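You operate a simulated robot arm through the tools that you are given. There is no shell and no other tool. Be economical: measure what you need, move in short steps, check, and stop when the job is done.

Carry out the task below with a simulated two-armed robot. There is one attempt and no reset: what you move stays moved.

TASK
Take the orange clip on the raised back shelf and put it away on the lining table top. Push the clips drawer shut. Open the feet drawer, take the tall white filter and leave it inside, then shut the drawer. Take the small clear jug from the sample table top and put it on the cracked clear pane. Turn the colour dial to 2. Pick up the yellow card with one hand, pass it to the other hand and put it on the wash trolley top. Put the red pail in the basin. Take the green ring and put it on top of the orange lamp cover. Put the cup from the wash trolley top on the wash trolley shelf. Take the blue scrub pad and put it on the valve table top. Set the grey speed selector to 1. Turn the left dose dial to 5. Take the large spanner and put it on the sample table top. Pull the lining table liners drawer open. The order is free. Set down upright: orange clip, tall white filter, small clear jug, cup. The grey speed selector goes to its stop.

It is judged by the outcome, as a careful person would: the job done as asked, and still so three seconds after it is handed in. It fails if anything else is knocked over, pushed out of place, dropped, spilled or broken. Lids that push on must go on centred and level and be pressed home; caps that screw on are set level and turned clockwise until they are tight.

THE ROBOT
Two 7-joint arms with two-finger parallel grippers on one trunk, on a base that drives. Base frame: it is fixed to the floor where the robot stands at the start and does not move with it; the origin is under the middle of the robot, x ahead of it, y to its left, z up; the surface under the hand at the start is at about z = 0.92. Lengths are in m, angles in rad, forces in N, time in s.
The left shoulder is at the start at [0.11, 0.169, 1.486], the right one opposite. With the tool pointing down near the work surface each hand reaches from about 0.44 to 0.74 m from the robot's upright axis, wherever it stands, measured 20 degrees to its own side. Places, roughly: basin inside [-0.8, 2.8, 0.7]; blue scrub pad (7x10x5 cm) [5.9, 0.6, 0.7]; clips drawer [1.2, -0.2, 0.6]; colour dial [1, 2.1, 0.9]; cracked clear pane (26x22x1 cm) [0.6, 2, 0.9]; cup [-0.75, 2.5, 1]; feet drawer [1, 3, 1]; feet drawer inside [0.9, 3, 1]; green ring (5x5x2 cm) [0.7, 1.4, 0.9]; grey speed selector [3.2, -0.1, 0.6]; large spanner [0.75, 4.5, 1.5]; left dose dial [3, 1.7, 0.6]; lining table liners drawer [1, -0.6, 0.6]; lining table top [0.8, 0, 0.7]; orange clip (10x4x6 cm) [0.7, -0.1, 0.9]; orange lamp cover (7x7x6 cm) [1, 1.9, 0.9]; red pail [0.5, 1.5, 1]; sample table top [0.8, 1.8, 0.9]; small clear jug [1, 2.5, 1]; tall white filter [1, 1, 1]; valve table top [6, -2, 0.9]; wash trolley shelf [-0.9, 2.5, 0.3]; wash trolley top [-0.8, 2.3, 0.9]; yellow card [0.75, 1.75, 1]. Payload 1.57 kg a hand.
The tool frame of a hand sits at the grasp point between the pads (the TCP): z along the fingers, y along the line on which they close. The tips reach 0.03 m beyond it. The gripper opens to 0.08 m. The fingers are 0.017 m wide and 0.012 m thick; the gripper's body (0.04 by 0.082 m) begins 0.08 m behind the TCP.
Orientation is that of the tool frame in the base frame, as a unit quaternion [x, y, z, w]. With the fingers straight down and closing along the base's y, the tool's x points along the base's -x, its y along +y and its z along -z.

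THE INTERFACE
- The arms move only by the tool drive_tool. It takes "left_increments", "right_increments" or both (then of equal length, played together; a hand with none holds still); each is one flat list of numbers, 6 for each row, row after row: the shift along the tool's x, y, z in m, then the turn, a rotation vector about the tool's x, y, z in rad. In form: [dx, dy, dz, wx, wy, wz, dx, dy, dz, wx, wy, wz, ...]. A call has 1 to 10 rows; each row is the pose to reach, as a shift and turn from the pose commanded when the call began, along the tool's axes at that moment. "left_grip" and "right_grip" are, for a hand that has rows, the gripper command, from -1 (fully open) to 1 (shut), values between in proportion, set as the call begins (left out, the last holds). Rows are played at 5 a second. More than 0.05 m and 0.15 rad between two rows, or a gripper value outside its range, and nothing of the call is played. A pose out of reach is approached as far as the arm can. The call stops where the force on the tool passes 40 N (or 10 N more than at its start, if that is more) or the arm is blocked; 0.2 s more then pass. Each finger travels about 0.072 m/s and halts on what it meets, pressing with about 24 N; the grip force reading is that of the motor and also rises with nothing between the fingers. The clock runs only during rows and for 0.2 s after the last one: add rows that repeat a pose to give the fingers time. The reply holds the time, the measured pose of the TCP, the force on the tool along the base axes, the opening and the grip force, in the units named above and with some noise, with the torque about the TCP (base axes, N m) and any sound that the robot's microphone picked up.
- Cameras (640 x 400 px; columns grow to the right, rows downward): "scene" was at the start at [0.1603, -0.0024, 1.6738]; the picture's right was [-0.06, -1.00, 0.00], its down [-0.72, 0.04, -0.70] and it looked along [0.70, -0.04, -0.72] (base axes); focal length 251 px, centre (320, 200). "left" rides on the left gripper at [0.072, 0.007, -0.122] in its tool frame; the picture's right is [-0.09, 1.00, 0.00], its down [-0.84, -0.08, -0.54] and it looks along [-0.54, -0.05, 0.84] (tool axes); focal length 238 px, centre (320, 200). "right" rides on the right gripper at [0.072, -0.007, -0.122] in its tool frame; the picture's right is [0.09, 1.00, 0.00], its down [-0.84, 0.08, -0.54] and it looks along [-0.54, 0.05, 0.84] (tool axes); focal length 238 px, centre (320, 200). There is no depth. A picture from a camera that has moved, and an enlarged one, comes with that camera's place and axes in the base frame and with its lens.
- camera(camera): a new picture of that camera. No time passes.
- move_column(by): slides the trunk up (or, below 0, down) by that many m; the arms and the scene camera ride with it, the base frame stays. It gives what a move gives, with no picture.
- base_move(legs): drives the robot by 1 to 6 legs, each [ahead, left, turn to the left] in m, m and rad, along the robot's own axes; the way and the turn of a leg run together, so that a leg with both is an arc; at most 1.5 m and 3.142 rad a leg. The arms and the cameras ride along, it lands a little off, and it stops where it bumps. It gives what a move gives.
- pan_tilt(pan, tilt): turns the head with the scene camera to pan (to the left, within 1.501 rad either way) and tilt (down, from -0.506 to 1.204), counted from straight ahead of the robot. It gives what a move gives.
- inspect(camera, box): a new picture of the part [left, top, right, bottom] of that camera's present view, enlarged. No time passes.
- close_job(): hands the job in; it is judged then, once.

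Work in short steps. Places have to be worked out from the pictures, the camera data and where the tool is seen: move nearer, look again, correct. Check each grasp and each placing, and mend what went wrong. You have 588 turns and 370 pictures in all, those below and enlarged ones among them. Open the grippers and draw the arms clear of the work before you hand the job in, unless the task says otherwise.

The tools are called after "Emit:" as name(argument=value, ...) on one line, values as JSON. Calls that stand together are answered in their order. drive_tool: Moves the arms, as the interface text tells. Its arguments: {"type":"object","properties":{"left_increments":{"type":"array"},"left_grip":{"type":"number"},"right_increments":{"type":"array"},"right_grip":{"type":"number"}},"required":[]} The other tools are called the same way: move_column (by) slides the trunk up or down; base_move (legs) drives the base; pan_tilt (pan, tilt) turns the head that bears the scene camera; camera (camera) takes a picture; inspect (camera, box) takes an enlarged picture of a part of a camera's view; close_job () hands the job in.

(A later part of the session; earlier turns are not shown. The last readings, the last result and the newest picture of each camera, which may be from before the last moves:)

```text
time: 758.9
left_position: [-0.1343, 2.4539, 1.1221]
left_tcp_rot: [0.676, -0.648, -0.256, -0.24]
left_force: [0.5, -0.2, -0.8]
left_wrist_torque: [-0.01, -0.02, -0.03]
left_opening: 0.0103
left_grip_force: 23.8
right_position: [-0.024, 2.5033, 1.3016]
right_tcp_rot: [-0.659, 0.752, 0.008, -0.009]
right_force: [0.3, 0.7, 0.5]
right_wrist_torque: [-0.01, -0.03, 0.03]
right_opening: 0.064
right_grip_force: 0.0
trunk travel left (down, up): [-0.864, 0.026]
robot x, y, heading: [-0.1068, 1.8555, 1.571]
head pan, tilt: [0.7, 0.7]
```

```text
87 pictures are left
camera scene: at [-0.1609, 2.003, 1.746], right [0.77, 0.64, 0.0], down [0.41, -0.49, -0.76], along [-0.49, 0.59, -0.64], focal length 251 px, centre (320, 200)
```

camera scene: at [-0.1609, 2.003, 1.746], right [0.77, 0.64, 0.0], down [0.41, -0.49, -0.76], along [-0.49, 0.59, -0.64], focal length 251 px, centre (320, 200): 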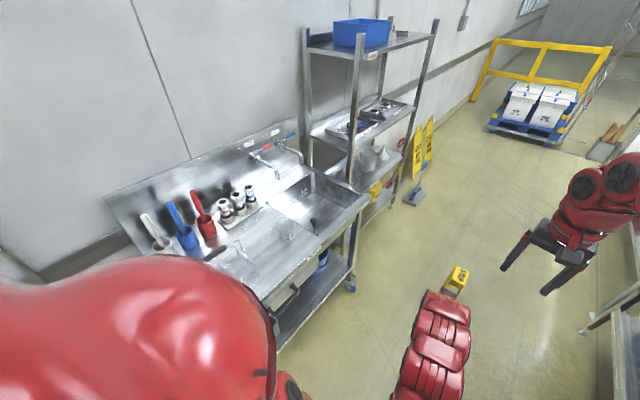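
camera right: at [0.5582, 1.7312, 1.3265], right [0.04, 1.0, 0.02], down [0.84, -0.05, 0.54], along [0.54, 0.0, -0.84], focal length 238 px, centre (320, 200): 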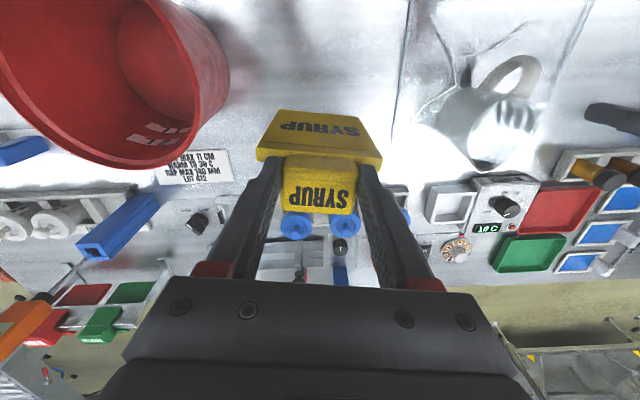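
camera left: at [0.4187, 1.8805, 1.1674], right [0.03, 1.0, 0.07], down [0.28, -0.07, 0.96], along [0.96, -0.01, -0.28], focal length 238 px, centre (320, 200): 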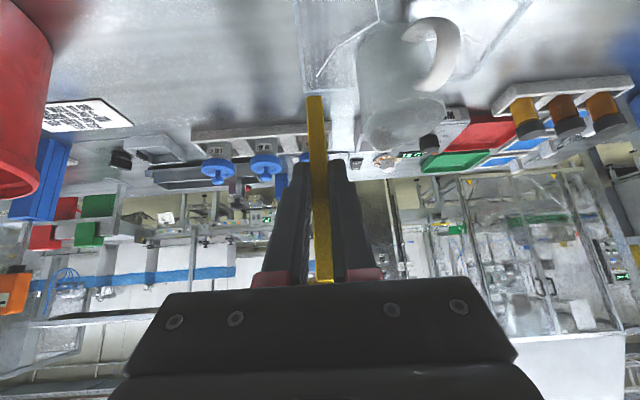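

Emit:
inspect(camera="scene", box=[100, 110, 400, 330])

```text
1.82 times, centred on (250, 220) of scene
camera zoom: at [-0.1609, 2.003, 1.746], right [0.77, 0.64, 0.0], down [0.41, -0.49, -0.76], along [-0.49, 0.59, -0.64], focal length 456 px, centre (447, 164)
```

zoom: 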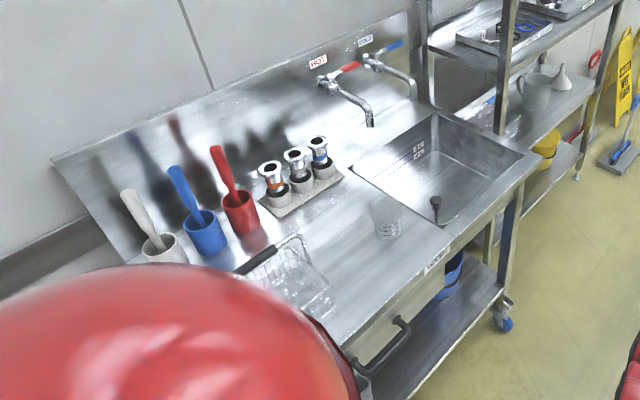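

Trolley front edge x≈-0.62; free spot around (-0.68,2.385) between basket and cup. Shift the base toward it, then bring the card over.

Emit:
base_move(legs=[[-0.05, 0.19, 0]])

Emit:
drive_tool(left_increments=[0, 0.04, 0, 0, 0, 0, 0, 0.08, 0, 0, 0, 0, 0, 0.12, 0, 0, 0, 0, 0, 0.16, 0, 0, 0, 0, 0, 0.2, 0, 0, 0, 0, 0, 0.24, 0, 0, 0, 0, 0, 0.28, 0, 0, 0, 0, 0, 0.32, 0, 0, 0, 0])

Emit:
camera(camera="left")

Emit:
camera(camera="scene")

```text
time: 760.4
left_position: [-0.3194, 2.405, 1.1225]
left_tcp_rot: [0.674, -0.651, -0.255, -0.24]
left_force: [0.1, -0.4, -0.8]
left_wrist_torque: [-0.03, 0.0, 0.03]
left_opening: 0.0104
left_grip_force: 24.4
right_position: [-0.2069, 2.4538, 1.301]
right_tcp_rot: [-0.657, 0.753, 0.007, -0.01]
right_force: [0.3, -0.5, -0.5]
right_wrist_torque: [0.0, 0.06, -0.02]
right_opening: 0.0639
right_grip_force: 0.1
trunk travel left (down, up): [-0.864, 0.026]
robot x, y, heading: [-0.2942, 1.8084, 1.567]
head pan, tilt: [0.7, 0.7]
```

```text
time: 762.2
left_position: [-0.6394, 2.3923, 1.1261]
left_tcp_rot: [0.674, -0.651, -0.253, -0.241]
left_force: [-0.5, -0.9, -0.6]
left_wrist_torque: [0.01, 0.0, -0.02]
left_opening: 0.0103
left_grip_force: 24.0
right_position: [-0.209, 2.4528, 1.3017]
right_tcp_rot: [-0.657, 0.754, 0.008, -0.009]
right_force: [0.6, -0.7, -0.6]
right_wrist_torque: [0.03, 0.0, 0.0]
right_opening: 0.064
right_grip_force: 0.0
trunk travel left (down, up): [-0.864, 0.026]
robot x, y, heading: [-0.2924, 1.8067, 1.561]
head pan, tilt: [0.7, 0.7]
```

```text
85 pictures are left
camera left: at [-0.6411, 2.256, 1.1701], right [-1.0, 0.03, 0.07], down [0.07, 0.28, 0.96], along [0.01, 0.96, -0.28], focal length 238 px, centre (320, 200)
```

left: 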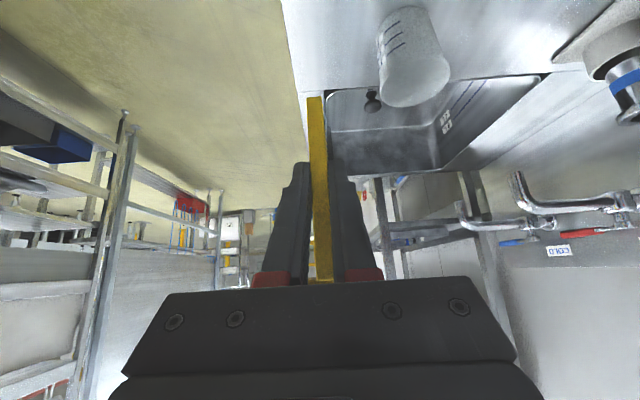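

```text
84 pictures are left
camera scene: at [-0.3512, 1.9538, 1.746], right [0.77, 0.64, 0.0], down [0.41, -0.5, -0.76], along [-0.49, 0.59, -0.64], focal length 251 px, centre (320, 200)
```

scene: 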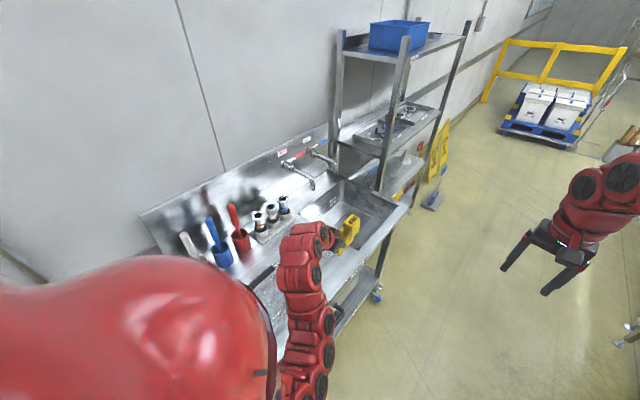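

Emit:
drive_tool(left_increments=[0.02, 0.012, -0.015, 0, 0, 0, 0.04, 0.024, -0.03, 0, 0, 0, 0.053, 0.036, -0.046, 0, 0, 0, 0.075, 0.036, -0.02, 0, 0, 0, 0.101, 0.036, 0.01, 0, 0, 0, 0.125, 0.036, 0.037, 0, 0, 0])

Emit:
camera(camera="left")

```text
time: 763.6
left_position: [-0.6721, 2.3197, 1.0151]
left_tcp_rot: [0.675, -0.65, -0.254, -0.24]
left_force: [-0.2, -0.4, -0.5]
left_wrist_torque: [-0.06, 0.02, 0.02]
left_opening: 0.0104
left_grip_force: 24.4
left hand out of reach, approached as far as the arm can: row 2, 3
right_position: [-0.2105, 2.4528, 1.3009]
right_tcp_rot: [-0.657, 0.754, 0.008, -0.009]
right_force: [0.7, 0.5, -0.3]
right_wrist_torque: [0.0, 0.01, -0.01]
right_opening: 0.0639
right_grip_force: 0.1
trunk travel left (down, up): [-0.864, 0.026]
robot x, y, heading: [-0.2985, 1.8068, 1.562]
head pan, tilt: [0.7, 0.7]
```

```text
83 pictures are left
camera left: at [-0.6731, 2.1843, 1.0594], right [-1.0, 0.03, 0.07], down [0.07, 0.28, 0.96], along [0.01, 0.96, -0.28], focal length 238 px, centre (320, 200)
```

left: 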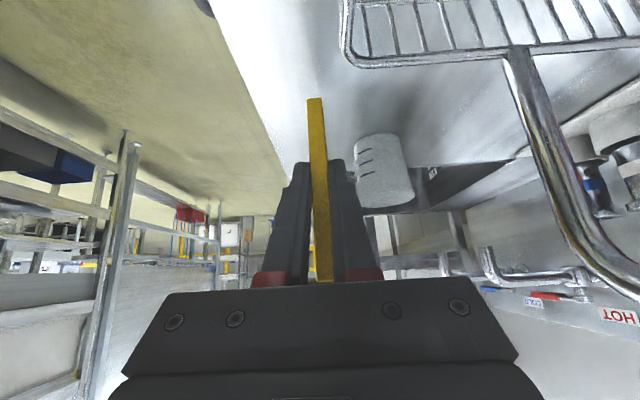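

Emit:
drive_tool(left_increments=[0.01, 0, 0.0115, 0, 0, 0, 0.02, 0, 0.023, 0, 0, 0, 0.026, 0, 0.03, 0, 0, 0, 0.031, 0, 0.036, 0, 0, 0, 0.036, 0, 0.0415, 0, 0, 0])

Emit:
camera(camera="left")

```text
time: 764.8
left_position: [-0.674, 2.3216, 0.9647]
left_tcp_rot: [0.673, -0.649, -0.259, -0.241]
left_force: [-2.6, 3.0, 22.2]
left_wrist_torque: [0.28, 0.21, -0.05]
left_opening: 0.0112
left_grip_force: 24.1
right_position: [-0.207, 2.4505, 1.3023]
right_tcp_rot: [-0.658, 0.753, 0.009, -0.009]
right_force: [0.1, 0.4, -0.2]
right_wrist_torque: [0.01, 0.02, 0.01]
right_opening: 0.064
right_grip_force: 0.1
trunk travel left (down, up): [-0.864, 0.026]
robot x, y, heading: [-0.2951, 1.8045, 1.569]
head pan, tilt: [0.7, 0.7]
```

```text
82 pictures are left
camera left: at [-0.6742, 2.1848, 1.0084], right [-1.0, 0.03, 0.07], down [0.08, 0.27, 0.96], along [0.01, 0.96, -0.27], focal length 238 px, centre (320, 200)
```

left: 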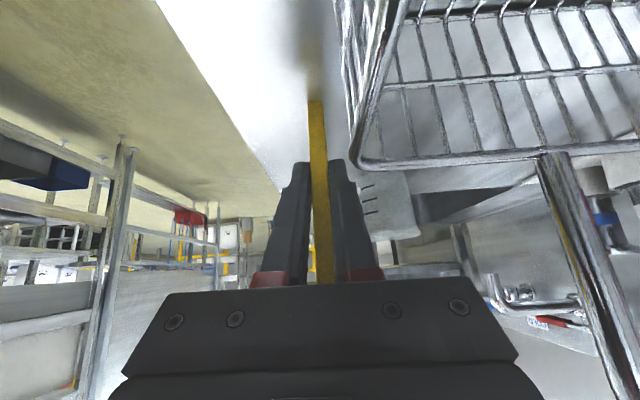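

The card stands on the trolley top. Open and withdraw backward along the tool axis.

Emit:
drive_tool(left_increments=[0, 0, 0, 0, 0, 0, 0, 0, 0, 0, 0, 0, 0, 0, 0, 0, 0, 0], left_grip=0.2)

Emit:
drive_tool(left_increments=[-0.003, 0, -0.02, 0, 0, 0, -0.006, 0, -0.05, 0, 0, 0, -0.01, 0, -0.09, 0, 0, 0])

Emit:
camera(camera="left")

Emit:
inspect(camera="scene", box=[200, 150, 420, 320])

```text
time: 765.6
left_position: [-0.6731, 2.3213, 0.9605]
left_tcp_rot: [0.674, -0.651, -0.253, -0.24]
left_force: [0.7, 0.6, 0.8]
left_wrist_torque: [-0.03, 0.01, -0.03]
left_opening: 0.032
left_grip_force: 0.1
right_position: [-0.2107, 2.4537, 1.301]
right_tcp_rot: [-0.658, 0.753, 0.007, -0.008]
right_force: [-0.3, 0.1, -1.0]
right_wrist_torque: [0.0, 0.04, 0.02]
right_opening: 0.0638
right_grip_force: 0.0
trunk travel left (down, up): [-0.864, 0.026]
robot x, y, heading: [-0.2946, 1.8046, 1.565]
head pan, tilt: [0.7, 0.7]
```

```text
time: 766.4
left_position: [-0.6712, 2.2679, 1.0346]
left_tcp_rot: [0.674, -0.651, -0.253, -0.24]
left_force: [0.0, -0.3, -0.4]
left_wrist_torque: [-0.01, -0.01, 0.02]
left_opening: 0.0321
left_grip_force: 0.1
right_position: [-0.2097, 2.4524, 1.3022]
right_tcp_rot: [-0.657, 0.754, 0.008, -0.01]
right_force: [0.0, -0.7, -0.1]
right_wrist_torque: [0.0, -0.02, 0.01]
right_opening: 0.0643
right_grip_force: 0.1
trunk travel left (down, up): [-0.864, 0.026]
robot x, y, heading: [-0.2922, 1.8066, 1.566]
head pan, tilt: [0.7, 0.7]
```

```text
81 pictures are left
camera left: at [-0.6718, 2.1321, 1.0805], right [-1.0, 0.03, 0.07], down [0.07, 0.28, 0.96], along [0.01, 0.96, -0.28], focal length 238 px, centre (320, 200)
```

left: 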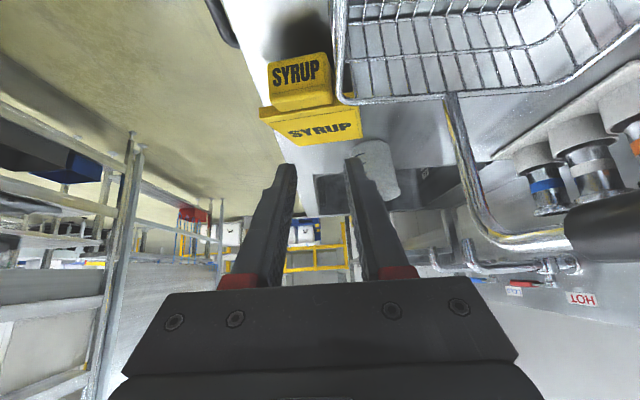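

```text
2.35 times, centred on (310, 235) of scene
camera zoom: at [-0.3497, 1.9522, 1.7462], right [0.77, 0.64, 0.0], down [0.41, -0.49, -0.77], along [-0.49, 0.59, -0.64], focal length 591 px, centre (344, 118)
```

zoom: 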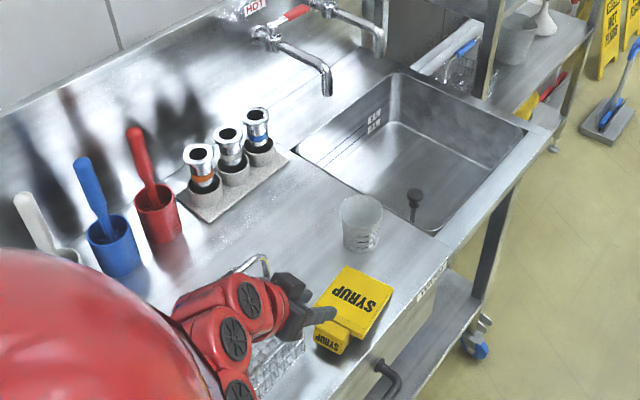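

The card tipped over and now lies flat on the trolley top near the front edge. Raise the left hand and inspect how it lies.

Emit:
drive_tool(left_increments=[-0.03, 0, -0.03, 0, 0, 0, -0.06, 0, -0.06, 0, 0.1, 0, -0.09, 0, -0.08, 0, 0.2, 0, -0.11, 0, -0.09, 0, 0.3, 0])

Emit:
inspect(camera="scene", box=[220, 200, 400, 340])

Emit:
camera(camera="left")

```text
time: 767.4
left_position: [-0.674, 2.2935, 1.1761]
left_tcp_rot: [0.706, -0.678, -0.151, -0.138]
left_force: [-0.1, -0.1, 0.0]
left_wrist_torque: [-0.01, 0.03, -0.01]
left_opening: 0.0323
left_grip_force: 0.1
left hand out of reach, approached as far as the arm can: row 2
right_position: [-0.2115, 2.4537, 1.2994]
right_tcp_rot: [-0.657, 0.754, 0.007, -0.01]
right_force: [0.4, -0.1, 0.2]
right_wrist_torque: [0.0, -0.01, 0.02]
right_opening: 0.064
right_grip_force: 0.1
trunk travel left (down, up): [-0.864, 0.026]
robot x, y, heading: [-0.2946, 1.8075, 1.567]
head pan, tilt: [0.7, 0.7]
```

```text
2.86 times, centred on (310, 270) of scene
camera zoom: at [-0.3505, 1.9556, 1.7458], right [0.77, 0.64, 0.0], down [0.41, -0.5, -0.76], along [-0.49, 0.59, -0.65], focal length 717 px, centre (349, 0)
```

zoom: 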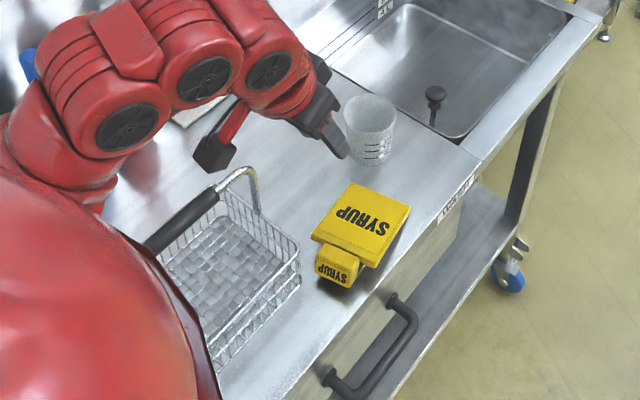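

```text
78 pictures are left
camera left: at [-0.6741, 2.1781, 1.2581], right [-1.0, 0.04, 0.05], down [0.06, 0.55, 0.83], along [0.01, 0.83, -0.55], focal length 238 px, centre (320, 200)
```

left: 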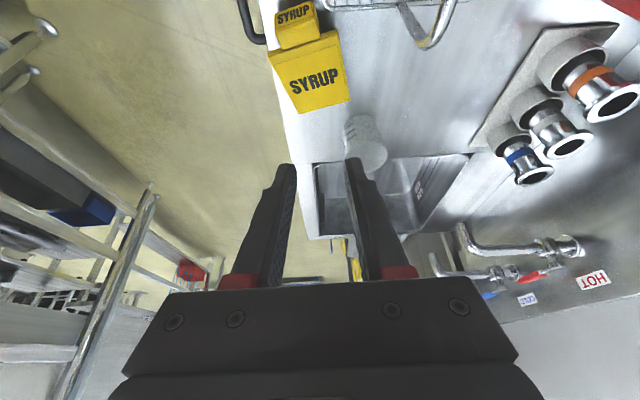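

The card lies safely on the trolley top. Now the cup: move to x≈0.08, y≈2.3 and turn to face the trolley.

Emit:
base_move(legs=[[0, -0.36, 0], [0.5, 0, 0], [0, 0, 1.575]])

Emit:
pan_tilt(pan=-0.1, tilt=0.7)

Emit:
camera(camera="scene")

Emit:
camera(camera="right")

```text
time: 776.1
left_position: [-0.416, 1.9244, 1.1755]
left_tcp_rot: [0.978, 0.017, -0.206, 0.007]
left_force: [-0.1, -0.3, -0.3]
left_wrist_torque: [-0.04, 0.0, -0.03]
left_opening: 0.032
left_grip_force: 0.0
right_position: [-0.5747, 2.3864, 1.301]
right_tcp_rot: [0.998, -0.068, 0.001, 0.012]
right_force: [-0.7, 0.6, 0.0]
right_wrist_torque: [-0.05, 0.03, 0.0]
right_opening: 0.0642
right_grip_force: 0.1
trunk travel left (down, up): [-0.864, 0.026]
robot x, y, heading: [0.0724, 2.294, 3.135]
head pan, tilt: [0.7, 0.7]
```

```text
time: 777.2
left_position: [-0.4157, 1.9232, 1.1754]
left_tcp_rot: [0.978, 0.017, -0.206, 0.006]
left_force: [-0.3, 0.7, -0.3]
left_wrist_torque: [0.01, -0.02, -0.01]
left_opening: 0.0321
left_grip_force: 0.1
right_position: [-0.5742, 2.3864, 1.3021]
right_tcp_rot: [0.998, -0.069, 0.001, 0.012]
right_force: [0.3, -0.7, -0.5]
right_wrist_torque: [0.01, 0.01, 0.01]
right_opening: 0.0639
right_grip_force: 0.0
trunk travel left (down, up): [-0.864, 0.026]
robot x, y, heading: [0.0728, 2.2964, 3.134]
head pan, tilt: [-0.099, 0.7]
```

```text
77 pictures are left
camera scene: at [-0.0933, 2.3108, 1.746], right [0.11, 0.99, 0.0], down [0.64, -0.07, -0.76], along [-0.76, 0.08, -0.64], focal length 251 px, centre (320, 200)
```

scene: 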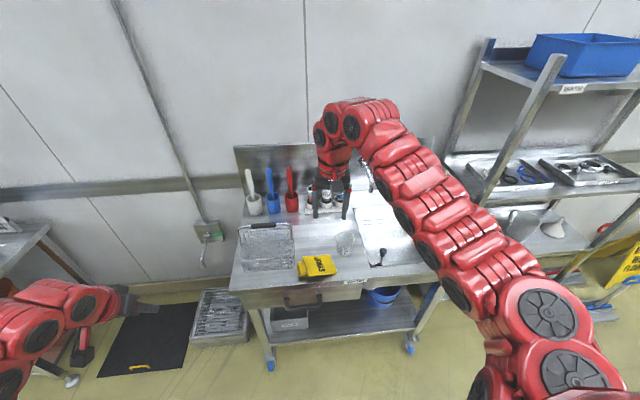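

```text
76 pictures are left
camera right: at [-0.5029, 2.3858, 1.4234], right [-0.05, -1.0, 0.02], down [-0.84, 0.05, 0.54], along [-0.54, 0.0, -0.84], focal length 238 px, centre (320, 200)
```

right: 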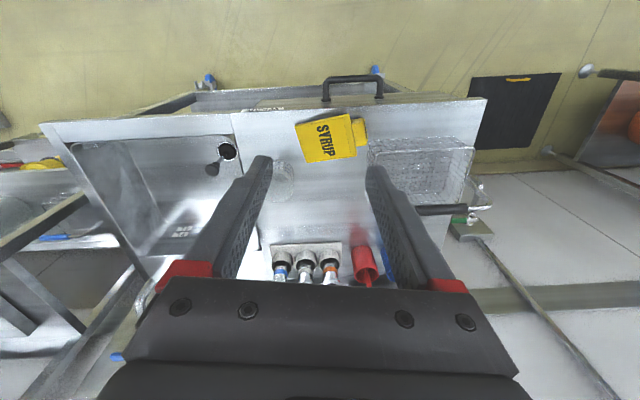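

Cup at ≈(-0.751,2.474). I'll grip its +y rim wall with the right tool tilted 45° forward (so it can later reach under the top). Move to a pre-grasp pose.

Emit:
drive_tool(right_increments=[-0.015, -0.018, 0.035, 0, -0.11, -0.02, -0.03, -0.036, 0.07, 0, -0.22, -0.04, -0.05, -0.054, 0.105, 0, -0.33, -0.06, -0.07, -0.072, 0.14, 0, -0.44, -0.08, -0.09, -0.09, 0.175, 0, -0.55, -0.1, -0.105, -0.108, 0.21, 0, -0.66, -0.12, -0.12, -0.125, 0.24, 0, -0.785, -0.138], right_grip=-0.1)

Emit:
camera(camera="right")

```text
time: 778.9
left_position: [-0.4152, 1.9258, 1.1762]
left_tcp_rot: [0.978, 0.017, -0.206, 0.008]
left_force: [0.0, 0.7, -0.8]
left_wrist_torque: [-0.01, -0.03, 0.05]
left_opening: 0.032
left_grip_force: 0.1
right_position: [-0.6748, 2.522, 1.0586]
right_tcp_rot: [0.925, -0.002, -0.381, -0.015]
right_force: [-0.2, 0.4, 0.9]
right_wrist_torque: [-0.03, -0.01, 0.02]
right_opening: 0.0439
right_grip_force: 0.1
right hand out of reach, approached as far as the arm can: row 2
trunk travel left (down, up): [-0.864, 0.026]
robot x, y, heading: [0.0697, 2.3014, 3.138]
head pan, tilt: [-0.099, 0.7]
```

```text
75 pictures are left
camera right: at [-0.5388, 2.5259, 1.0948], right [0.05, -0.99, -0.09], down [-0.21, -0.1, 0.97], along [-0.98, -0.03, -0.22], focal length 238 px, centre (320, 200)
```

right: 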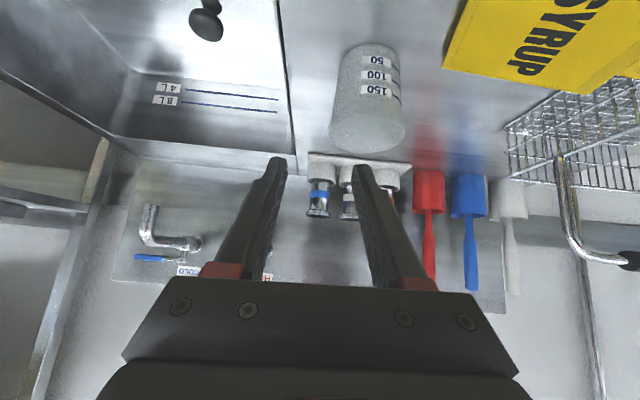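

Rim centre ≈(-0.757,2.479,0.967), r≈3.7 cm; +y wall at y≈2.516. Approach along the tool axis.

Emit:
drive_tool(right_increments=[0.008, 0.005, 0.03, 0, 0, 0, 0.0152, 0.009, 0.06, 0, 0, 0, 0.0152, 0.0095, 0.09, 0, 0, 0])

Emit:
camera(camera="right")

```text
time: 779.6
left_position: [-0.4165, 1.9239, 1.1749]
left_tcp_rot: [0.978, 0.017, -0.206, 0.007]
left_force: [-0.2, 0.2, -0.5]
left_wrist_torque: [-0.01, -0.02, 0.0]
left_opening: 0.0321
left_grip_force: 0.1
right_position: [-0.7288, 2.5121, 0.9823]
right_tcp_rot: [0.925, -0.001, -0.38, -0.014]
right_force: [0.3, 1.5, 0.4]
right_wrist_torque: [0.01, -0.01, -0.01]
right_opening: 0.0439
right_grip_force: 0.0
trunk travel left (down, up): [-0.864, 0.026]
robot x, y, heading: [0.0695, 2.2986, 3.14]
head pan, tilt: [-0.099, 0.7]
```

```text
74 pictures are left
camera right: at [-0.5923, 2.5169, 1.0191], right [0.05, -0.99, -0.09], down [-0.21, -0.1, 0.97], along [-0.98, -0.03, -0.22], focal length 238 px, centre (320, 200)
```

right: 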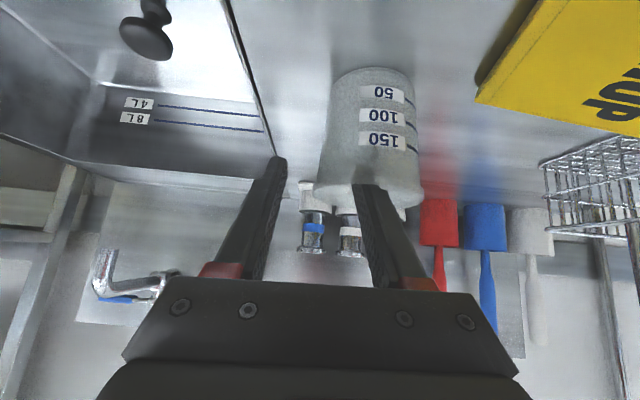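

Emit:
drive_tool(right_increments=[0, 0.002, 0.012, 0, 0, 0, 0, 0.002, 0.024, 0, 0, 0])

Emit:
drive_tool(right_increments=[0, 0, 0, 0, 0, 0, 0, 0, 0, 0, 0, 0, 0, 0, 0, 0, 0, 0, 0, 0, 0, 0, 0, 0], right_grip=1)

Emit:
camera(camera="right")

```text
time: 780.2
left_position: [-0.417, 1.9238, 1.176]
left_tcp_rot: [0.978, 0.018, -0.206, 0.007]
left_force: [-1.5, 1.3, -0.4]
left_wrist_torque: [0.0, -0.03, 0.03]
left_opening: 0.032
left_grip_force: 0.0
right_position: [-0.746, 2.5127, 0.9671]
right_tcp_rot: [0.925, -0.002, -0.381, -0.016]
right_force: [1.2, 0.2, -0.5]
right_wrist_torque: [-0.02, 0.0, -0.01]
right_opening: 0.044
right_grip_force: 0.1
trunk travel left (down, up): [-0.864, 0.026]
robot x, y, heading: [0.0717, 2.3013, 3.13]
head pan, tilt: [-0.099, 0.7]
```

```text
time: 781.2
left_position: [-0.4147, 1.9235, 1.176]
left_tcp_rot: [0.978, 0.017, -0.206, 0.007]
left_force: [-0.3, -0.5, -0.5]
left_wrist_torque: [0.01, 0.01, 0.0]
left_opening: 0.032
left_grip_force: 0.0
right_position: [-0.7448, 2.5124, 0.9675]
right_tcp_rot: [0.924, -0.001, -0.382, -0.015]
right_force: [0.4, -1.8, 5.0]
right_wrist_torque: [-0.22, -0.11, -0.01]
right_opening: 0.0156
right_grip_force: 24.4
trunk travel left (down, up): [-0.864, 0.026]
robot x, y, heading: [0.072, 2.2989, 3.137]
head pan, tilt: [-0.099, 0.7]
```

```text
73 pictures are left
camera right: at [-0.6084, 2.5154, 1.0034], right [0.05, -0.99, -0.09], down [-0.21, -0.1, 0.97], along [-0.98, -0.03, -0.22], focal length 238 px, centre (320, 200)
```

right: 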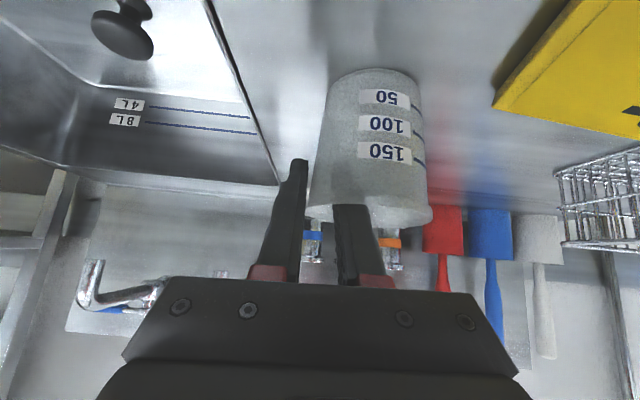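

Wall gripped. Lift 10 cm vertically and check.

Emit:
drive_tool(right_increments=[-0.0175, 0, -0.0178, 0, 0, 0, -0.035, 0, -0.0355, 0, 0, 0, -0.053, 0, -0.053, 0, 0, 0, -0.0705, 0, -0.0711, 0, 0, 0])

Emit:
camera(camera="right")

Emit:
inspect(camera="scene", box=[230, 90, 460, 370])

```text
time: 782.2
left_position: [-0.4152, 1.9231, 1.1757]
left_tcp_rot: [0.978, 0.017, -0.206, 0.007]
left_force: [0.4, 0.2, -0.3]
left_wrist_torque: [0.01, 0.01, 0.0]
left_opening: 0.0317
left_grip_force: 0.1
right_position: [-0.7448, 2.5099, 1.0671]
right_tcp_rot: [0.924, -0.001, -0.381, -0.015]
right_force: [-0.5, -0.2, -0.5]
right_wrist_torque: [0.03, -0.02, 0.0]
right_opening: 0.0117
right_grip_force: 24.1
trunk travel left (down, up): [-0.864, 0.026]
robot x, y, heading: [0.0728, 2.3044, 3.129]
head pan, tilt: [-0.099, 0.7]
```

```text
72 pictures are left
camera right: at [-0.6085, 2.5129, 1.1026], right [0.05, -0.99, -0.09], down [-0.21, -0.1, 0.97], along [-0.98, -0.03, -0.22], focal length 238 px, centre (320, 200)
```

right: 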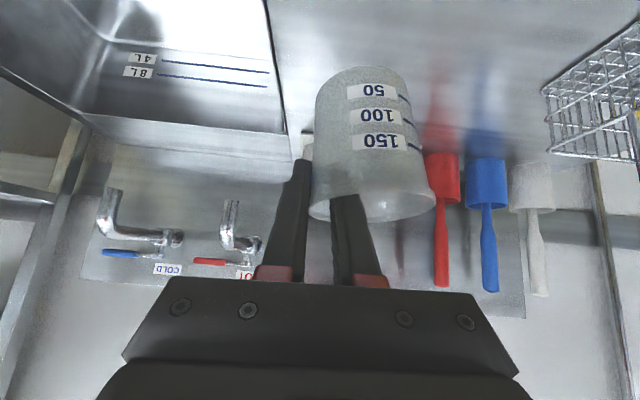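

```text
1.43 times, centred on (345, 230) of scene
camera zoom: at [-0.0929, 2.3106, 1.7461], right [0.11, 0.99, 0.0], down [0.64, -0.07, -0.77], along [-0.76, 0.08, -0.64], focal length 359 px, centre (284, 157)
```

zoom: 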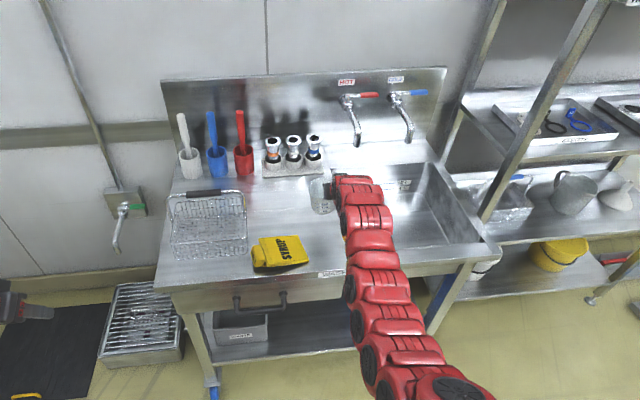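

Cup held nearly upright. Shelf front edge x≈-0.63; free spot around (-0.70,2.50). Retract clear of the trolley's edge, then lower the trunk.

Emit:
drive_tool(right_increments=[0.0306, 0, -0.0303, 0, 0, 0, 0.0612, 0, -0.0606, 0, 0, 0, 0.0918, 0, -0.0909, 0, 0, 0, 0.1224, 0, -0.1213, 0, 0, 0, 0.153, 0, -0.1516, 0, 0, 0])

Emit:
base_move(legs=[[-0.07, 0, 0]])

Emit:
camera(camera="right")

```text
time: 783.5
left_position: [-0.4148, 1.9241, 1.1767]
left_tcp_rot: [0.978, 0.017, -0.207, 0.007]
left_force: [0.2, 0.1, 0.1]
left_wrist_torque: [-0.02, -0.03, -0.03]
left_opening: 0.0321
left_grip_force: 0.1
right_position: [-0.5278, 2.5077, 1.0691]
right_tcp_rot: [0.924, -0.001, -0.381, -0.015]
right_force: [-0.1, -0.9, -0.4]
right_wrist_torque: [-0.1, 0.06, 0.02]
right_opening: 0.0105
right_grip_force: 24.2
trunk travel left (down, up): [-0.864, 0.026]
robot x, y, heading: [0.0719, 2.2977, 3.132]
head pan, tilt: [-0.099, 0.7]
```

```text
time: 784.5
left_position: [-0.3493, 1.9245, 1.1756]
left_tcp_rot: [0.979, 0.017, -0.205, 0.007]
left_force: [-1.0, 0.1, -0.1]
left_wrist_torque: [0.02, -0.03, -0.01]
left_opening: 0.0319
left_grip_force: 0.1
right_position: [-0.4645, 2.5079, 1.0661]
right_tcp_rot: [0.925, -0.002, -0.38, -0.015]
right_force: [-0.4, -0.4, -0.4]
right_wrist_torque: [-0.02, 0.01, -0.02]
right_opening: 0.0094
right_grip_force: 24.1
trunk travel left (down, up): [-0.864, 0.026]
robot x, y, heading: [0.1395, 2.3016, 3.136]
head pan, tilt: [-0.099, 0.7]
```

```text
70 pictures are left
camera right: at [-0.3276, 2.5109, 1.102], right [0.05, -0.99, -0.09], down [-0.21, -0.1, 0.97], along [-0.98, -0.03, -0.22], focal length 238 px, centre (320, 200)
```

right: 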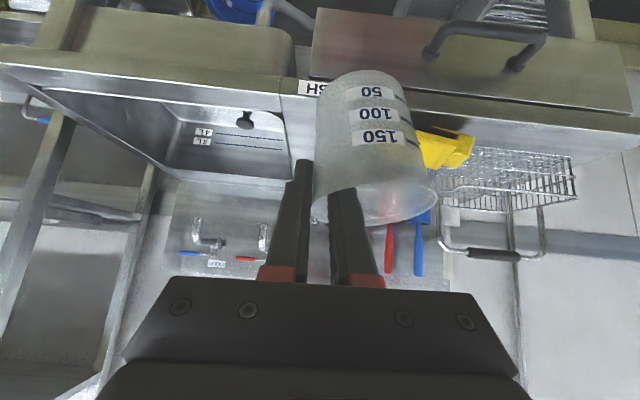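

Grip settles slightly but holds. Lower the trunk in two steps in front of the trolley.

Emit:
move_column(by=-0.38)

Emit:
move_column(by=-0.27)

Emit:
camera(camera="right")

Emit:
camera(camera="scene")

```text
time: 788.1
left_position: [-0.3482, 1.9246, 0.7952]
left_tcp_rot: [0.978, 0.017, -0.206, 0.007]
left_force: [0.4, 0.2, 0.5]
left_wrist_torque: [0.01, 0.0, -0.02]
left_opening: 0.032
left_grip_force: 0.0
right_position: [-0.4631, 2.5073, 0.6862]
right_tcp_rot: [0.924, -0.001, -0.381, -0.015]
right_force: [-0.8, -0.3, -0.1]
right_wrist_torque: [0.03, 0.0, 0.01]
right_opening: 0.0068
right_grip_force: 24.1
trunk travel left (down, up): [-0.484, 0.406]
robot x, y, heading: [0.1414, 2.2972, 3.137]
head pan, tilt: [-0.099, 0.7]
```

```text
time: 790.9
left_position: [-0.3482, 1.9235, 0.5269]
left_tcp_rot: [0.978, 0.017, -0.207, 0.008]
left_force: [0.3, -0.3, -0.2]
left_wrist_torque: [0.03, -0.02, 0.02]
left_opening: 0.032
left_grip_force: 0.0
right_position: [-0.4626, 2.5074, 0.4174]
right_tcp_rot: [0.924, -0.002, -0.381, -0.015]
right_force: [-0.3, -0.1, -0.1]
right_wrist_torque: [-0.02, 0.01, -0.03]
right_opening: 0.0062
right_grip_force: 24.4
trunk travel left (down, up): [-0.214, 0.676]
robot x, y, heading: [0.1402, 2.2976, 3.137]
head pan, tilt: [-0.099, 0.7]
```

```text
69 pictures are left
camera right: at [-0.3258, 2.5109, 0.453], right [0.05, -0.99, -0.09], down [-0.21, -0.1, 0.97], along [-0.98, -0.03, -0.22], focal length 238 px, centre (320, 200)
```

right: 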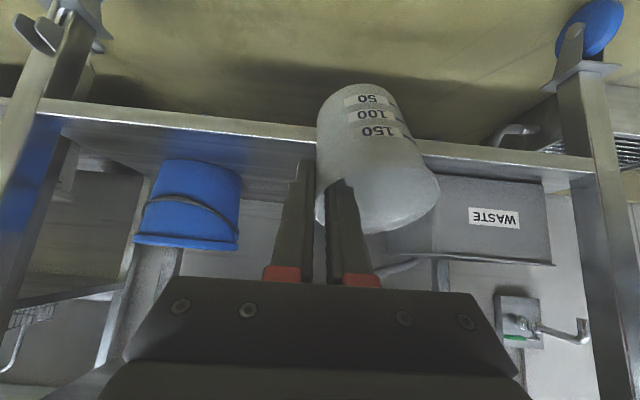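

```text
68 pictures are left
camera scene: at [-0.0245, 2.3105, 1.0961], right [0.11, 0.99, 0.0], down [0.64, -0.07, -0.76], along [-0.76, 0.08, -0.64], focal length 251 px, centre (320, 200)
```

scene: 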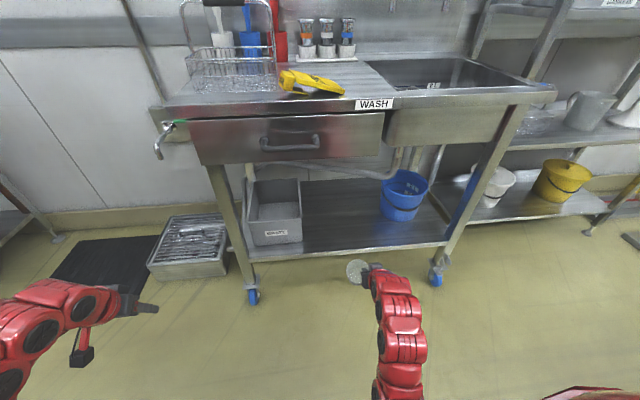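

The shelf is free between the WASTE tub and the blue bucket. Drive 0.21 m ahead so the cup is over the shelf.

Emit:
base_move(legs=[[0.215, 0, 0]])

Emit:
camera(camera="right")

Emit:
inspect(camera="scene", box=[220, 150, 480, 350])

```text
time: 792.5
left_position: [-0.56, 1.9256, 0.5265]
left_tcp_rot: [0.978, 0.017, -0.207, 0.007]
left_force: [-0.7, 0.7, 0.6]
left_wrist_torque: [-0.01, 0.02, 0.02]
left_opening: 0.0321
left_grip_force: 0.2
right_position: [-0.6755, 2.5089, 0.4175]
right_tcp_rot: [0.925, -0.001, -0.381, -0.015]
right_force: [-0.5, 0.6, -1.1]
right_wrist_torque: [-0.01, -0.01, 0.0]
right_opening: 0.0058
right_grip_force: 24.1
trunk travel left (down, up): [-0.214, 0.676]
robot x, y, heading: [-0.0735, 2.3032, 3.132]
head pan, tilt: [-0.099, 0.7]
```

```text
67 pictures are left
camera right: at [-0.5385, 2.5117, 0.4528], right [0.05, -0.99, -0.09], down [-0.21, -0.1, 0.97], along [-0.98, -0.03, -0.22], focal length 238 px, centre (320, 200)
```

right: 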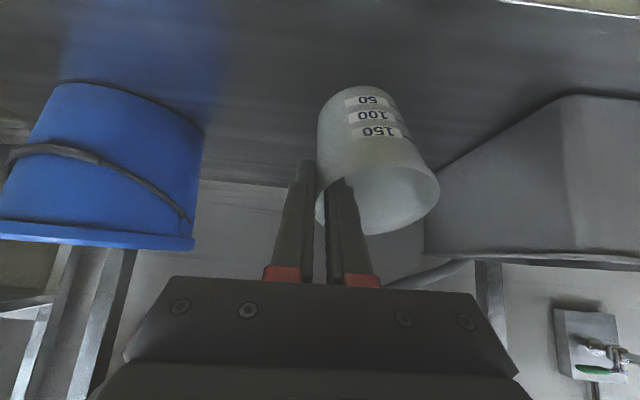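

```text
2.00 times, centred on (350, 250) of scene
camera zoom: at [-0.2371, 2.3116, 1.096], right [0.11, 0.99, 0.0], down [0.64, -0.07, -0.76], along [-0.76, 0.08, -0.64], focal length 502 px, centre (260, 100)
```

zoom: 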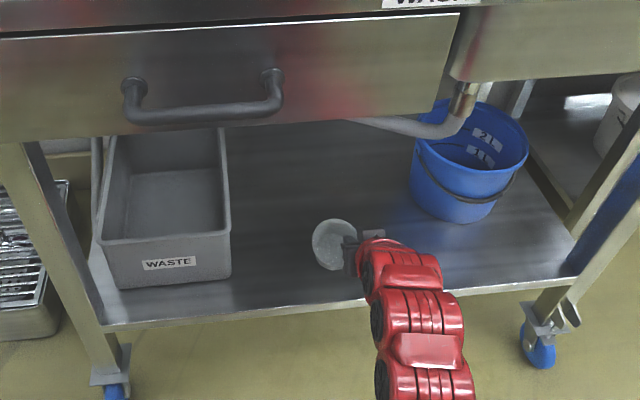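

The cup leans ~12° (rim toward -y). Rotate the hand to right it, go 3 cm further in, then lower.

Emit:
drive_tool(right_increments=[-0.01, 0, 0.01, -0.07, 0, 0.07, -0.0213, 0, 0.0212, -0.142, 0, 0.141])

Emit:
camera(camera="right")

```text
time: 793.1
left_position: [-0.5593, 1.924, 0.5261]
left_tcp_rot: [0.978, 0.018, -0.207, 0.008]
left_force: [-0.8, 0.1, -0.1]
left_wrist_torque: [-0.02, 0.0, 0.02]
left_opening: 0.032
left_grip_force: 0.1
right_position: [-0.7059, 2.5083, 0.4173]
right_tcp_rot: [0.921, -0.039, -0.38, 0.078]
right_force: [-0.6, -1.0, -1.0]
right_wrist_torque: [0.0, 0.02, 0.03]
right_opening: 0.006
right_grip_force: 23.6
trunk travel left (down, up): [-0.214, 0.676]
robot x, y, heading: [-0.0706, 2.3015, 3.141]
head pan, tilt: [-0.099, 0.7]
```

```text
65 pictures are left
camera right: at [-0.5686, 2.5188, 0.4512], right [0.05, -0.99, 0.11], down [-0.21, 0.1, 0.97], along [-0.98, -0.07, -0.2], focal length 238 px, centre (320, 200)
```

right: 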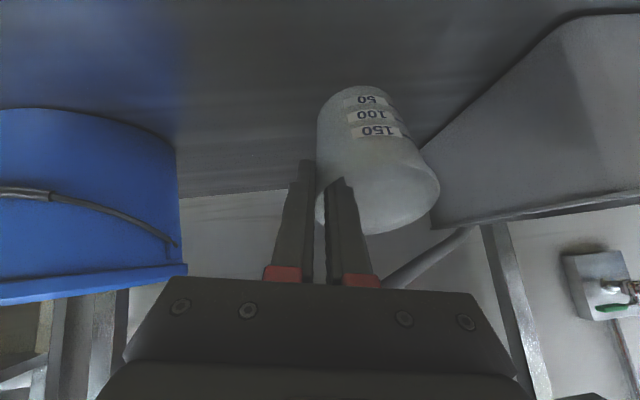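

Emit:
drive_tool(right_increments=[0.0139, -0.0035, 0.014, 0, 0, 0, 0.0278, -0.007, 0.028, 0, 0, 0, 0.0347, -0.0087, 0.035, 0, 0, 0, 0.0396, -0.01, 0.04, 0, 0, 0, 0.0444, -0.0111, 0.0447, 0, 0, 0, 0.0493, -0.0123, 0.0496, 0, 0, 0, 0.0542, -0.0135, 0.0545, 0, 0, 0])

Emit:
camera(camera="right")

```text
time: 794.7
left_position: [-0.5577, 1.9226, 0.5275]
left_tcp_rot: [0.978, 0.018, -0.208, 0.007]
left_force: [0.3, -0.6, 1.0]
left_wrist_torque: [0.01, 0.01, -0.01]
left_opening: 0.032
left_grip_force: 0.0
right_position: [-0.7051, 2.5067, 0.3439]
right_tcp_rot: [0.919, -0.038, -0.384, 0.078]
right_force: [6.3, 2.8, 33.4]
right_wrist_torque: [-0.9, 0.14, 0.16]
right_opening: 0.0088
right_grip_force: 24.3
trunk travel left (down, up): [-0.214, 0.676]
robot x, y, heading: [-0.0712, 2.3, 3.137]
head pan, tilt: [-0.099, 0.7]
```

```text
64 pictures are left
camera right: at [-0.5681, 2.5185, 0.3766], right [0.05, -0.99, 0.11], down [-0.2, 0.1, 0.97], along [-0.98, -0.07, -0.2], focal length 238 px, centre (320, 200)
```

right: 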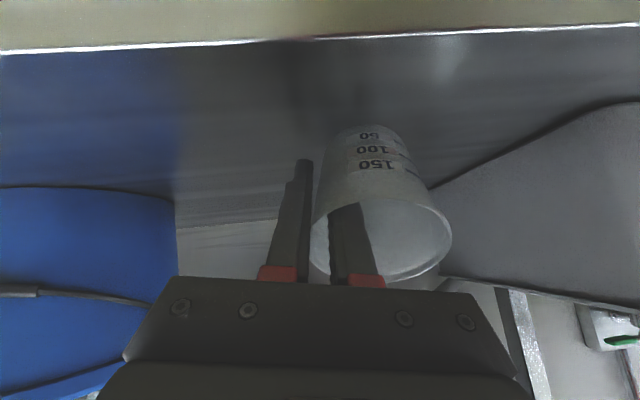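

Cup is down on the shelf. Open and withdraw along the tool axis.

Emit:
drive_tool(right_increments=[-0.004, 0, -0.004, 0, 0, 0, -0.004, 0, -0.004, 0, 0, 0, -0.004, 0, -0.004, 0, 0, 0], right_grip=0.35)

Emit:
camera(camera="right")

```text
time: 795.5
left_position: [-0.5587, 1.9243, 0.5252]
left_tcp_rot: [0.978, 0.018, -0.206, 0.008]
left_force: [0.5, 1.3, 0.0]
left_wrist_torque: [-0.01, -0.01, -0.02]
left_opening: 0.0324
left_grip_force: 0.0
right_position: [-0.7052, 2.5093, 0.345]
right_tcp_rot: [0.921, -0.039, -0.38, 0.077]
right_force: [0.1, 1.3, -1.2]
right_wrist_torque: [0.01, 0.0, 0.02]
right_opening: 0.0259
right_grip_force: 0.1
trunk travel left (down, up): [-0.214, 0.676]
robot x, y, heading: [-0.0703, 2.2963, 3.138]
head pan, tilt: [-0.099, 0.7]
```

```text
63 pictures are left
camera right: at [-0.568, 2.5196, 0.3794], right [0.05, -0.99, 0.11], down [-0.21, 0.09, 0.97], along [-0.98, -0.07, -0.2], focal length 238 px, centre (320, 200)
```

right: 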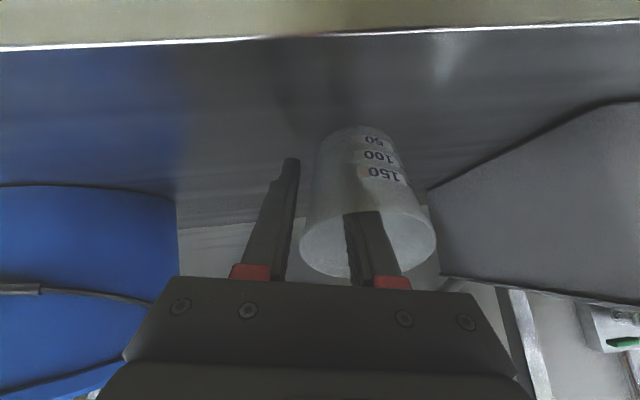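

Emit:
drive_tool(right_increments=[-0.003, 0, -0.02, 0, 0, 0, -0.006, 0, -0.045, 0, 0, 0, -0.008, 0, -0.075, 0, 0, 0, -0.008, 0, -0.105, 0, 0, 0])

Emit:
camera(camera="right")

```text
time: 796.5
left_position: [-0.5587, 1.9258, 0.5256]
left_tcp_rot: [0.978, 0.017, -0.206, 0.007]
left_force: [0.2, -1.1, 0.0]
left_wrist_torque: [0.05, 0.0, -0.01]
left_opening: 0.032
left_grip_force: 0.1
right_position: [-0.6361, 2.5219, 0.4261]
right_tcp_rot: [0.921, -0.04, -0.38, 0.077]
right_force: [-0.3, -0.1, 0.1]
right_wrist_torque: [0.02, -0.03, 0.02]
right_opening: 0.0258
right_grip_force: 0.1
trunk travel left (down, up): [-0.214, 0.676]
robot x, y, heading: [-0.0729, 2.2987, 3.137]
head pan, tilt: [-0.099, 0.7]
```

```text
62 pictures are left
camera right: at [-0.4989, 2.5331, 0.4599], right [0.05, -0.99, 0.11], down [-0.21, 0.09, 0.97], along [-0.98, -0.07, -0.21], focal length 238 px, centre (320, 200)
```

right: 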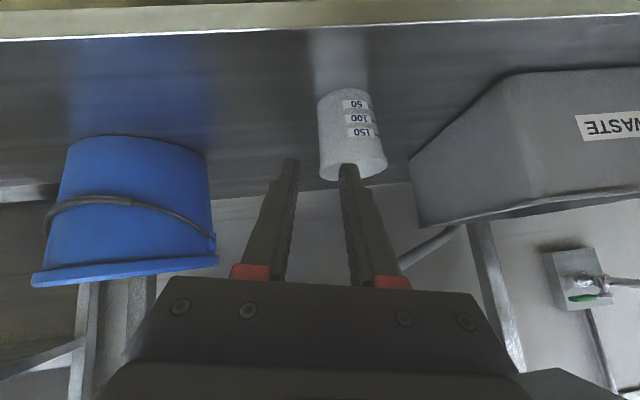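

Cup stands upright on the shelf. Now the pail (two-handed). Back off, raise the trunk, and restore both hands to pointing down.

Emit:
base_move(legs=[[0.0, 0, 0], [-0.2, 0, 0]])

Emit:
move_column(by=0.4)

Emit:
move_column(by=0.25)

Emit:
drive_tool(right_increments=[0, 0, 0, 0.07, 0, -0.07, 0, 0, 0, 0.142, 0, -0.141], left_increments=[0, 0, 0, 0, 0.1, 0, 0, 0, 0, 0, 0.2, 0])

Emit:
drive_tool(right_increments=[0, 0, 0, 0, 0.13, 0, 0, 0, 0, 0, 0.26, 0, -0.02, 0, -0.02, 0, 0.39, 0, -0.04, 0, -0.04, 0, 0.52, 0, -0.05, 0, -0.06, 0, 0.65, 0, -0.06, 0, -0.08, 0, 0.785, 0], left_increments=[0, 0, 0, 0, 0.1, 0, 0, 0, 0, 0, 0.2, 0, 0, 0, 0, 0, 0.21, 0, 0, 0, 0, 0, 0.21, 0, 0, 0, 0, 0, 0.21, 0, 0, 0, 0, 0, 0.21, 0])

```text
time: 798.4
left_position: [-0.3577, 1.922, 0.5265]
left_tcp_rot: [0.978, 0.02, -0.206, 0.007]
left_force: [0.5, 0.1, 0.5]
left_wrist_torque: [-0.02, -0.04, 0.0]
left_opening: 0.0322
left_grip_force: 0.1
right_position: [-0.4385, 2.519, 0.4263]
right_tcp_rot: [0.921, -0.036, -0.38, 0.078]
right_force: [-0.4, 0.5, -0.7]
right_wrist_torque: [0.02, -0.04, 0.01]
right_opening: 0.0261
right_grip_force: 0.1
trunk travel left (down, up): [-0.214, 0.676]
robot x, y, heading: [0.129, 2.2976, 3.137]
head pan, tilt: [-0.099, 0.7]
```

```text
time: 802.2
left_position: [-0.3582, 1.9215, 0.9257]
left_tcp_rot: [0.978, 0.02, -0.206, 0.008]
left_force: [0.1, 0.1, -0.1]
left_wrist_torque: [0.01, -0.03, 0.05]
left_opening: 0.032
left_grip_force: 0.1
right_position: [-0.4389, 2.5187, 0.826]
right_tcp_rot: [0.921, -0.037, -0.381, 0.078]
right_force: [-0.7, 0.0, 0.2]
right_wrist_torque: [0.01, -0.01, -0.01]
right_opening: 0.0258
right_grip_force: 0.1
trunk travel left (down, up): [-0.614, 0.276]
robot x, y, heading: [0.1277, 2.3007, 3.138]
head pan, tilt: [-0.099, 0.7]
```

```text
time: 804.8
left_position: [-0.3597, 1.9224, 1.175]
left_tcp_rot: [0.978, 0.02, -0.206, 0.008]
left_force: [0.3, -0.1, 0.4]
left_wrist_torque: [0.0, 0.01, 0.02]
left_opening: 0.0321
left_grip_force: 0.0
right_position: [-0.4385, 2.5188, 1.0765]
right_tcp_rot: [0.921, -0.037, -0.38, 0.078]
right_force: [0.0, 0.1, -0.2]
right_wrist_torque: [0.01, 0.02, -0.01]
right_opening: 0.026
right_grip_force: 0.0
trunk travel left (down, up): [-0.864, 0.026]
robot x, y, heading: [0.1288, 2.2958, 3.14]
head pan, tilt: [-0.099, 0.7]
```

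```text
time: 805.4
left_position: [-0.3581, 1.9213, 1.177]
left_tcp_rot: [0.991, 0.02, -0.132, 0.006]
left_force: [-0.6, 0.8, -0.6]
left_wrist_torque: [-0.01, 0.02, -0.02]
left_opening: 0.0321
left_grip_force: 0.0
left hand out of reach, approached as far as the arm can: row 2
right_position: [-0.4366, 2.519, 1.0757]
right_tcp_rot: [0.924, 0.002, -0.381, -0.015]
right_force: [0.5, -0.8, 0.6]
right_wrist_torque: [-0.02, -0.05, 0.03]
right_opening: 0.0259
right_grip_force: 0.0
trunk travel left (down, up): [-0.864, 0.026]
robot x, y, heading: [0.1259, 2.2992, 3.141]
head pan, tilt: [-0.099, 0.7]
```

```text
time: 806.8
left_position: [-0.3596, 1.9217, 1.1757]
left_tcp_rot: [0.991, 0.02, -0.133, 0.006]
left_force: [-0.7, 0.5, -0.1]
left_wrist_torque: [0.02, -0.01, 0.01]
left_opening: 0.032
left_grip_force: 0.1
left hand out of reach, approached as far as the arm can: row 1, 2, 3, 4, 5, 6
right_position: [-0.4224, 2.5162, 1.1102]
right_tcp_rot: [0.996, -0.004, -0.086, -0.01]
right_force: [0.8, -0.1, -0.6]
right_wrist_torque: [-0.01, 0.0, 0.01]
right_opening: 0.0262
right_grip_force: 0.1
right hand out of reach, approached as far as the arm can: row 2, 5, 6
trunk travel left (down, up): [-0.864, 0.026]
robot x, y, heading: [0.1254, 2.3011, 3.136]
head pan, tilt: [-0.099, 0.7]
```

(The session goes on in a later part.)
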